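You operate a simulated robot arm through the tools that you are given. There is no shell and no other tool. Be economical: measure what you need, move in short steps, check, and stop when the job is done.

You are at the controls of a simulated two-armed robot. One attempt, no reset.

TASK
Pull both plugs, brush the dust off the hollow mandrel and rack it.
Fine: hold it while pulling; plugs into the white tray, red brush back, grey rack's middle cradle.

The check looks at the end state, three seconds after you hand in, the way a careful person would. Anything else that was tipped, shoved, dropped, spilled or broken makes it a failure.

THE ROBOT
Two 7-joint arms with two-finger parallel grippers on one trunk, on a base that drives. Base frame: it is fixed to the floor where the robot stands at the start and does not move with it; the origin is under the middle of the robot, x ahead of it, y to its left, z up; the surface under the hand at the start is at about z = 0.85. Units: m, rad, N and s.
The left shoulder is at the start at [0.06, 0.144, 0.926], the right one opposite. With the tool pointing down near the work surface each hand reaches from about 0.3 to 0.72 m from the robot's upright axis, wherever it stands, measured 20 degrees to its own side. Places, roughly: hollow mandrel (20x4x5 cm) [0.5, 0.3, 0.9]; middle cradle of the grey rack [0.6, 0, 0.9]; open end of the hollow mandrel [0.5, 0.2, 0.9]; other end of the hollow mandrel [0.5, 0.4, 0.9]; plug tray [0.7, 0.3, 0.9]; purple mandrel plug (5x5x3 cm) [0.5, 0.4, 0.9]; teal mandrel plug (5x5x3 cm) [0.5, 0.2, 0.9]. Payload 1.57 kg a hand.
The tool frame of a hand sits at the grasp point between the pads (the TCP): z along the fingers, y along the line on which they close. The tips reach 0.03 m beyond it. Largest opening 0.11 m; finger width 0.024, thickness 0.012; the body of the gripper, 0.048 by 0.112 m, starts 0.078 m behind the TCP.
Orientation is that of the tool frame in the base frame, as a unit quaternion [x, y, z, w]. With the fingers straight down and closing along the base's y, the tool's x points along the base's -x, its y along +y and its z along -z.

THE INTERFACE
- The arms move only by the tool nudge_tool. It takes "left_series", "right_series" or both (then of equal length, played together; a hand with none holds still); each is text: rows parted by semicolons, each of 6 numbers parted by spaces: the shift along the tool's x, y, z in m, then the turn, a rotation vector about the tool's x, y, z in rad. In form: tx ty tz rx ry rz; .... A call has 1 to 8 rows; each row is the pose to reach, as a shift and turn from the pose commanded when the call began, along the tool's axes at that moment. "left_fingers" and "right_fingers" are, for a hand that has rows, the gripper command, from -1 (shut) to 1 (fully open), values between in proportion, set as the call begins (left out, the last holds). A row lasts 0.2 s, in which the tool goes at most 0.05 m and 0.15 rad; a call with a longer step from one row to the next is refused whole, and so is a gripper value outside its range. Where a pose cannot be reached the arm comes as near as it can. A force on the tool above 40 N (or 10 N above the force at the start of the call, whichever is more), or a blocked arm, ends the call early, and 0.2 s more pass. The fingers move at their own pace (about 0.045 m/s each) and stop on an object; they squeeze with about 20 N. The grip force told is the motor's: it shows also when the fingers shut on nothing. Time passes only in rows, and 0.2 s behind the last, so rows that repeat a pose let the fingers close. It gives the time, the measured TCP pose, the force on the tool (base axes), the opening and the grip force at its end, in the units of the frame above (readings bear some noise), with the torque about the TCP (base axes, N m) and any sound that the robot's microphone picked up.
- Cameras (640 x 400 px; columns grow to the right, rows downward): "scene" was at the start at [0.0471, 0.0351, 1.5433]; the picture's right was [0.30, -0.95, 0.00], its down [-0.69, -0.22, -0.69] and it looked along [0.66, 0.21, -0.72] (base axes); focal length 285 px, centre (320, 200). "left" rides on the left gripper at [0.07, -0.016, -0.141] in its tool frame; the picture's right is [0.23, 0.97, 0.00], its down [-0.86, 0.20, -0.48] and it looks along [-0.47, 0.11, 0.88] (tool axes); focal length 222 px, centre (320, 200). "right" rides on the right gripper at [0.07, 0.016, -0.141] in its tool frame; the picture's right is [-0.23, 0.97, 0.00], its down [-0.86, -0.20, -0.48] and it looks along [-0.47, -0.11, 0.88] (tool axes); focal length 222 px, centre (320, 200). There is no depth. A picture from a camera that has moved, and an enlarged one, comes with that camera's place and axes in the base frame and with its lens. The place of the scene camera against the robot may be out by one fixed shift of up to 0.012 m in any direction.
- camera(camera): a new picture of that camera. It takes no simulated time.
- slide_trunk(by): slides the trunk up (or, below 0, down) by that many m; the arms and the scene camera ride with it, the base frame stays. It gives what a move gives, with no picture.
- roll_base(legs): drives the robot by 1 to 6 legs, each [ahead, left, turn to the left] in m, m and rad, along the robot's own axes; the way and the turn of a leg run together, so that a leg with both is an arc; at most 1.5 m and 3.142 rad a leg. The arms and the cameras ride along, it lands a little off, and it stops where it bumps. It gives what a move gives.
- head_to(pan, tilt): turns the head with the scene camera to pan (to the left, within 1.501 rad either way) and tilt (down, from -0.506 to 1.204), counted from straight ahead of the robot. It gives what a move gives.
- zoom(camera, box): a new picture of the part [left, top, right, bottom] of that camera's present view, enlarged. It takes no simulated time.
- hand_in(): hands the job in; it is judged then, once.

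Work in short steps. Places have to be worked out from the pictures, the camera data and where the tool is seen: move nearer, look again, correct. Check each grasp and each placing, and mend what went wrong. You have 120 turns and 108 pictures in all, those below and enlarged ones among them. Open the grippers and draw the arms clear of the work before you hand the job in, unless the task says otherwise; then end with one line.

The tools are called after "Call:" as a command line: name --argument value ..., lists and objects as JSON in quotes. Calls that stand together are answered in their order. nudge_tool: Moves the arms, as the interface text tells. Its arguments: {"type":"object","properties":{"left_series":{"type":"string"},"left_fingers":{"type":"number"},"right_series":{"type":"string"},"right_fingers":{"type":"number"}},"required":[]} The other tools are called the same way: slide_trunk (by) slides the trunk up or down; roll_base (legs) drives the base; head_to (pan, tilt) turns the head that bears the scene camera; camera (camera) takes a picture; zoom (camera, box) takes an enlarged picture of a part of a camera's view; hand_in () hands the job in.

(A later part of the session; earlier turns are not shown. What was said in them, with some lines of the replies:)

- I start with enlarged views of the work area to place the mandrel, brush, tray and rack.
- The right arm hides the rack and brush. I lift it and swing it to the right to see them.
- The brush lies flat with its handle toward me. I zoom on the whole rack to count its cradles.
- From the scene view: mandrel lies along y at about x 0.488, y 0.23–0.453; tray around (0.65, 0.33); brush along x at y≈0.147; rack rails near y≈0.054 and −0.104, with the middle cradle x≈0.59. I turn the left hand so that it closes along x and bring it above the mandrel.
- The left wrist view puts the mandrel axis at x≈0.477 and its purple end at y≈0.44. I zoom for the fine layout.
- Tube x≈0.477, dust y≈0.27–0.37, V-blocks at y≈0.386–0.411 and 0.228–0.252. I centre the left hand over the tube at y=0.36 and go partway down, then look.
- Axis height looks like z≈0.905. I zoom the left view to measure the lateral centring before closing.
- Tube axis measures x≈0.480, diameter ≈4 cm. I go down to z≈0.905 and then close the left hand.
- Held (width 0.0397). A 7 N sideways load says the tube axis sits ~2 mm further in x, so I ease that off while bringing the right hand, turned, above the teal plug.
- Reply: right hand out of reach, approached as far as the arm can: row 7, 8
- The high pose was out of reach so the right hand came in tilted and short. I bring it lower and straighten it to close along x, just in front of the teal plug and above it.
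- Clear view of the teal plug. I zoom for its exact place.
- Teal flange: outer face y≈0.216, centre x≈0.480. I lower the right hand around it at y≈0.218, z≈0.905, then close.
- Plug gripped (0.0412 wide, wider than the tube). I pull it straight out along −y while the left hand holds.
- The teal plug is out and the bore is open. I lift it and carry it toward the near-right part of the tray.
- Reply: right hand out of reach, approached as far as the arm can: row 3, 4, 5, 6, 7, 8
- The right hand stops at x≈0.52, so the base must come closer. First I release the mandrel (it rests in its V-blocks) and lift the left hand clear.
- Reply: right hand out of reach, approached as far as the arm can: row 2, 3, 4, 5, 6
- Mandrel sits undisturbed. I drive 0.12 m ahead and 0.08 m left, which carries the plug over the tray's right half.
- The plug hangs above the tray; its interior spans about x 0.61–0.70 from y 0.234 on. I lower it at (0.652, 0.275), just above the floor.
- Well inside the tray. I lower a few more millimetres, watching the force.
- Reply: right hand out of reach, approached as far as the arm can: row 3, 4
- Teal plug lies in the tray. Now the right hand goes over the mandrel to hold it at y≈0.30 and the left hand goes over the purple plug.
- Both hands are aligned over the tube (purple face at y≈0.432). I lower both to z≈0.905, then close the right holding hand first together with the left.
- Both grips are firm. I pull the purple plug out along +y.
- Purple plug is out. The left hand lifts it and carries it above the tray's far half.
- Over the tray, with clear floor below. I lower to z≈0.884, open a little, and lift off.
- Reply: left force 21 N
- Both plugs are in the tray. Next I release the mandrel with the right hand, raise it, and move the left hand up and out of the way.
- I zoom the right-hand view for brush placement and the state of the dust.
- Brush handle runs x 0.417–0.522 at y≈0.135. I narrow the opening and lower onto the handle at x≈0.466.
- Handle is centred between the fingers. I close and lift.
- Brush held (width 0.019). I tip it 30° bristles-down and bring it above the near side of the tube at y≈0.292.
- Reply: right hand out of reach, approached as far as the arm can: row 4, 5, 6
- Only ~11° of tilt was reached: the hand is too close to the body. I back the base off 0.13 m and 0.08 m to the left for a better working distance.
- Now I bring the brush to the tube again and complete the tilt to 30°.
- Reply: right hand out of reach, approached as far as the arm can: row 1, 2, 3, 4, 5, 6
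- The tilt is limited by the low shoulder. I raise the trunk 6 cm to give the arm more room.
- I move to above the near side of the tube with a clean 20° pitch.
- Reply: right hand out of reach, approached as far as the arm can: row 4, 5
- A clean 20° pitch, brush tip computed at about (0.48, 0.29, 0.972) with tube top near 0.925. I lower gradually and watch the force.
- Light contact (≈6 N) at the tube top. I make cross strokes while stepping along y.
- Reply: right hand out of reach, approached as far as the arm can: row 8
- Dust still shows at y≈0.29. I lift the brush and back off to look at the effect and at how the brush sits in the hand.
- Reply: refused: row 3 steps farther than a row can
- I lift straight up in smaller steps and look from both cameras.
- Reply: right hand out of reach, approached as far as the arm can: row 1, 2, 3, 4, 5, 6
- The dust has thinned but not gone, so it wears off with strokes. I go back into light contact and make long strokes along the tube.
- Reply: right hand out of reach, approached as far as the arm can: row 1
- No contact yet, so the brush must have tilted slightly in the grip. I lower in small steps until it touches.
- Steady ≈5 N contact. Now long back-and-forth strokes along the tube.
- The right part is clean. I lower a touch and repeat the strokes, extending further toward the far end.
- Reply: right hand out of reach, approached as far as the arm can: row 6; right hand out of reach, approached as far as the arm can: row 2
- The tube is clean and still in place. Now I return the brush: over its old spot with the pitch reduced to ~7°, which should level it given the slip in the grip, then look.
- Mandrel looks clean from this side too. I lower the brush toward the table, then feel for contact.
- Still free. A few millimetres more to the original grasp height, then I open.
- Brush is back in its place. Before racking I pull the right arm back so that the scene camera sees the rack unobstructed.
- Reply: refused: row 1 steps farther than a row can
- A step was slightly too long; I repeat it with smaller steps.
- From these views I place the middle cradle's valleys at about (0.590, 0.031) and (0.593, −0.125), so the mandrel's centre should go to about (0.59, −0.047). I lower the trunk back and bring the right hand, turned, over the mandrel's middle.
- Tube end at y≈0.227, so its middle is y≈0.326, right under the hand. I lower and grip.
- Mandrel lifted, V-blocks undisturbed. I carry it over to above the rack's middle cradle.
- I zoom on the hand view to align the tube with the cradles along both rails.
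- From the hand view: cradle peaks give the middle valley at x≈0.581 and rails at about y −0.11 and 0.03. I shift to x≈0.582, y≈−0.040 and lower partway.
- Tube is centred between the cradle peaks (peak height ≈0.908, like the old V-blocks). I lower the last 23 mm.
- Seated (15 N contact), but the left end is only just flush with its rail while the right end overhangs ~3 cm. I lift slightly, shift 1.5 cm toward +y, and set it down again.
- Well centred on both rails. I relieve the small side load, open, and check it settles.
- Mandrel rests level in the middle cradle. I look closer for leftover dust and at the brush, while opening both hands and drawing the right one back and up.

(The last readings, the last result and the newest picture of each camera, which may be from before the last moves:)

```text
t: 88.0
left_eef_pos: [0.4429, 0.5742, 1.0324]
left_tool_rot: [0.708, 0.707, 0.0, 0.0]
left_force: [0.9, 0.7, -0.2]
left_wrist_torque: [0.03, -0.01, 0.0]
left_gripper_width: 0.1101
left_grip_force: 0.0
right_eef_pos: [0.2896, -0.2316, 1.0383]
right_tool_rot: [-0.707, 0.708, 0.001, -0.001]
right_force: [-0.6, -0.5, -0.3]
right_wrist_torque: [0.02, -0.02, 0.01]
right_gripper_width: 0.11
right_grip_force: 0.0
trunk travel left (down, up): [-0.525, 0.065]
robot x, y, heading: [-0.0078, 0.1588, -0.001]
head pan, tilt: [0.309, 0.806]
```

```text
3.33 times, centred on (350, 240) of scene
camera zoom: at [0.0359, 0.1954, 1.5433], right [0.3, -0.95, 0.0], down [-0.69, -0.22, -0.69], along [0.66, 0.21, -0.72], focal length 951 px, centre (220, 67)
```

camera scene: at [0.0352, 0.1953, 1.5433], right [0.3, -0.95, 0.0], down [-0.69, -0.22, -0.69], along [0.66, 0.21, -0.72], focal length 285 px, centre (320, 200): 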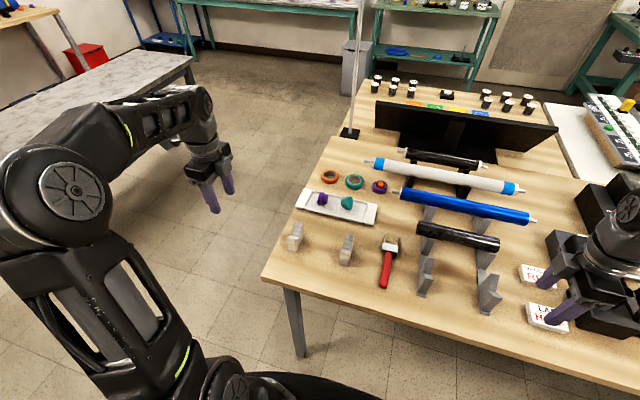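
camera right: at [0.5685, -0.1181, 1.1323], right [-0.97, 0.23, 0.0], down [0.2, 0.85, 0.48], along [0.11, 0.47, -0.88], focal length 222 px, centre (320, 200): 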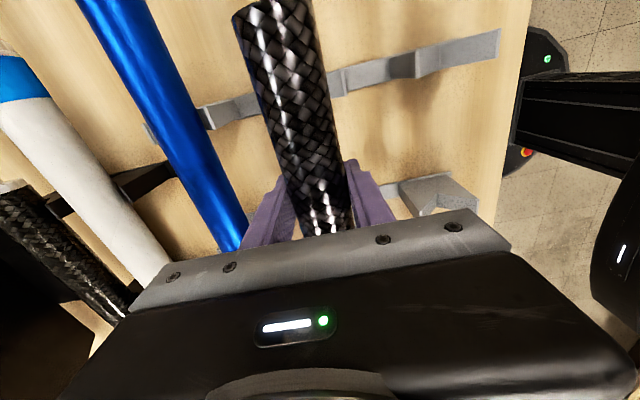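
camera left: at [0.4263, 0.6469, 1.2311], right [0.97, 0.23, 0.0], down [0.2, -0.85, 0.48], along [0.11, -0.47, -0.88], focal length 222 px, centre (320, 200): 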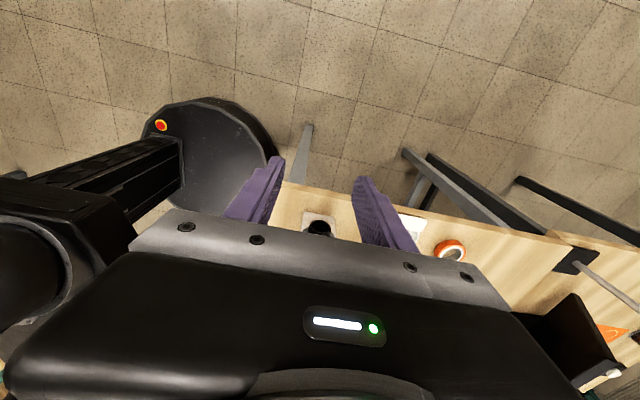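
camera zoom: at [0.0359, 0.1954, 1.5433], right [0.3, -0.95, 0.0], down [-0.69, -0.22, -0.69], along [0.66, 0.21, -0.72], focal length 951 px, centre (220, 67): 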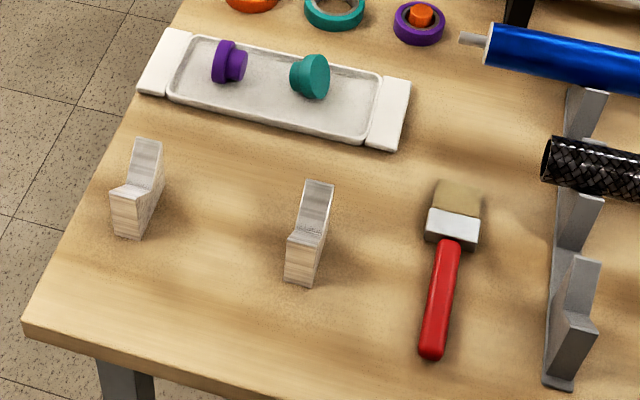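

One stretch left of the middle shows a muted highlight, which might be residual dust. I look at it more closely.

Call:
zoom --camera "scene" --box '[426, 222, 474, 252]'

```text
13.33 times, centred on (450, 237) of scene
camera zoom: at [0.0359, 0.1954, 1.5433], right [0.3, -0.95, 0.0], down [-0.69, -0.22, -0.69], along [0.66, 0.21, -0.72], focal length 3804 px, centre (-1413, -293)
```

zoom: 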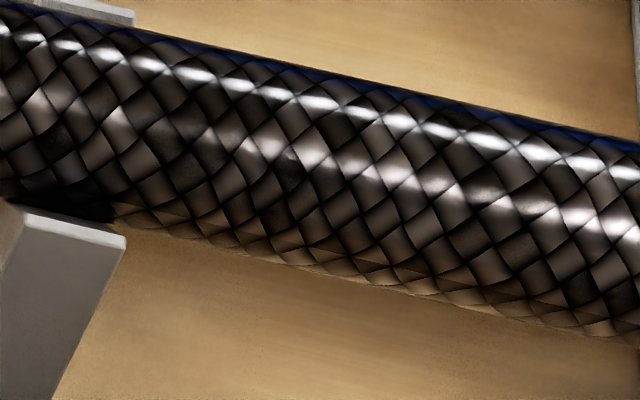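

The weave is crisp all over with no dust. Plugs are in the tray, the brush is back, the mandrel is in the middle cradle, and both hands are open and clear, so I hand in.

Call:
hand_in

```text
The job is handed in.
```

I pulled both plugs while the other hand held the mandrel and put them in the white tray. I brushed off the dust, put the red brush back in its place, and racked the mandrel in the grey rack's middle cradle. My last pictures show no dust and nothing else moved.
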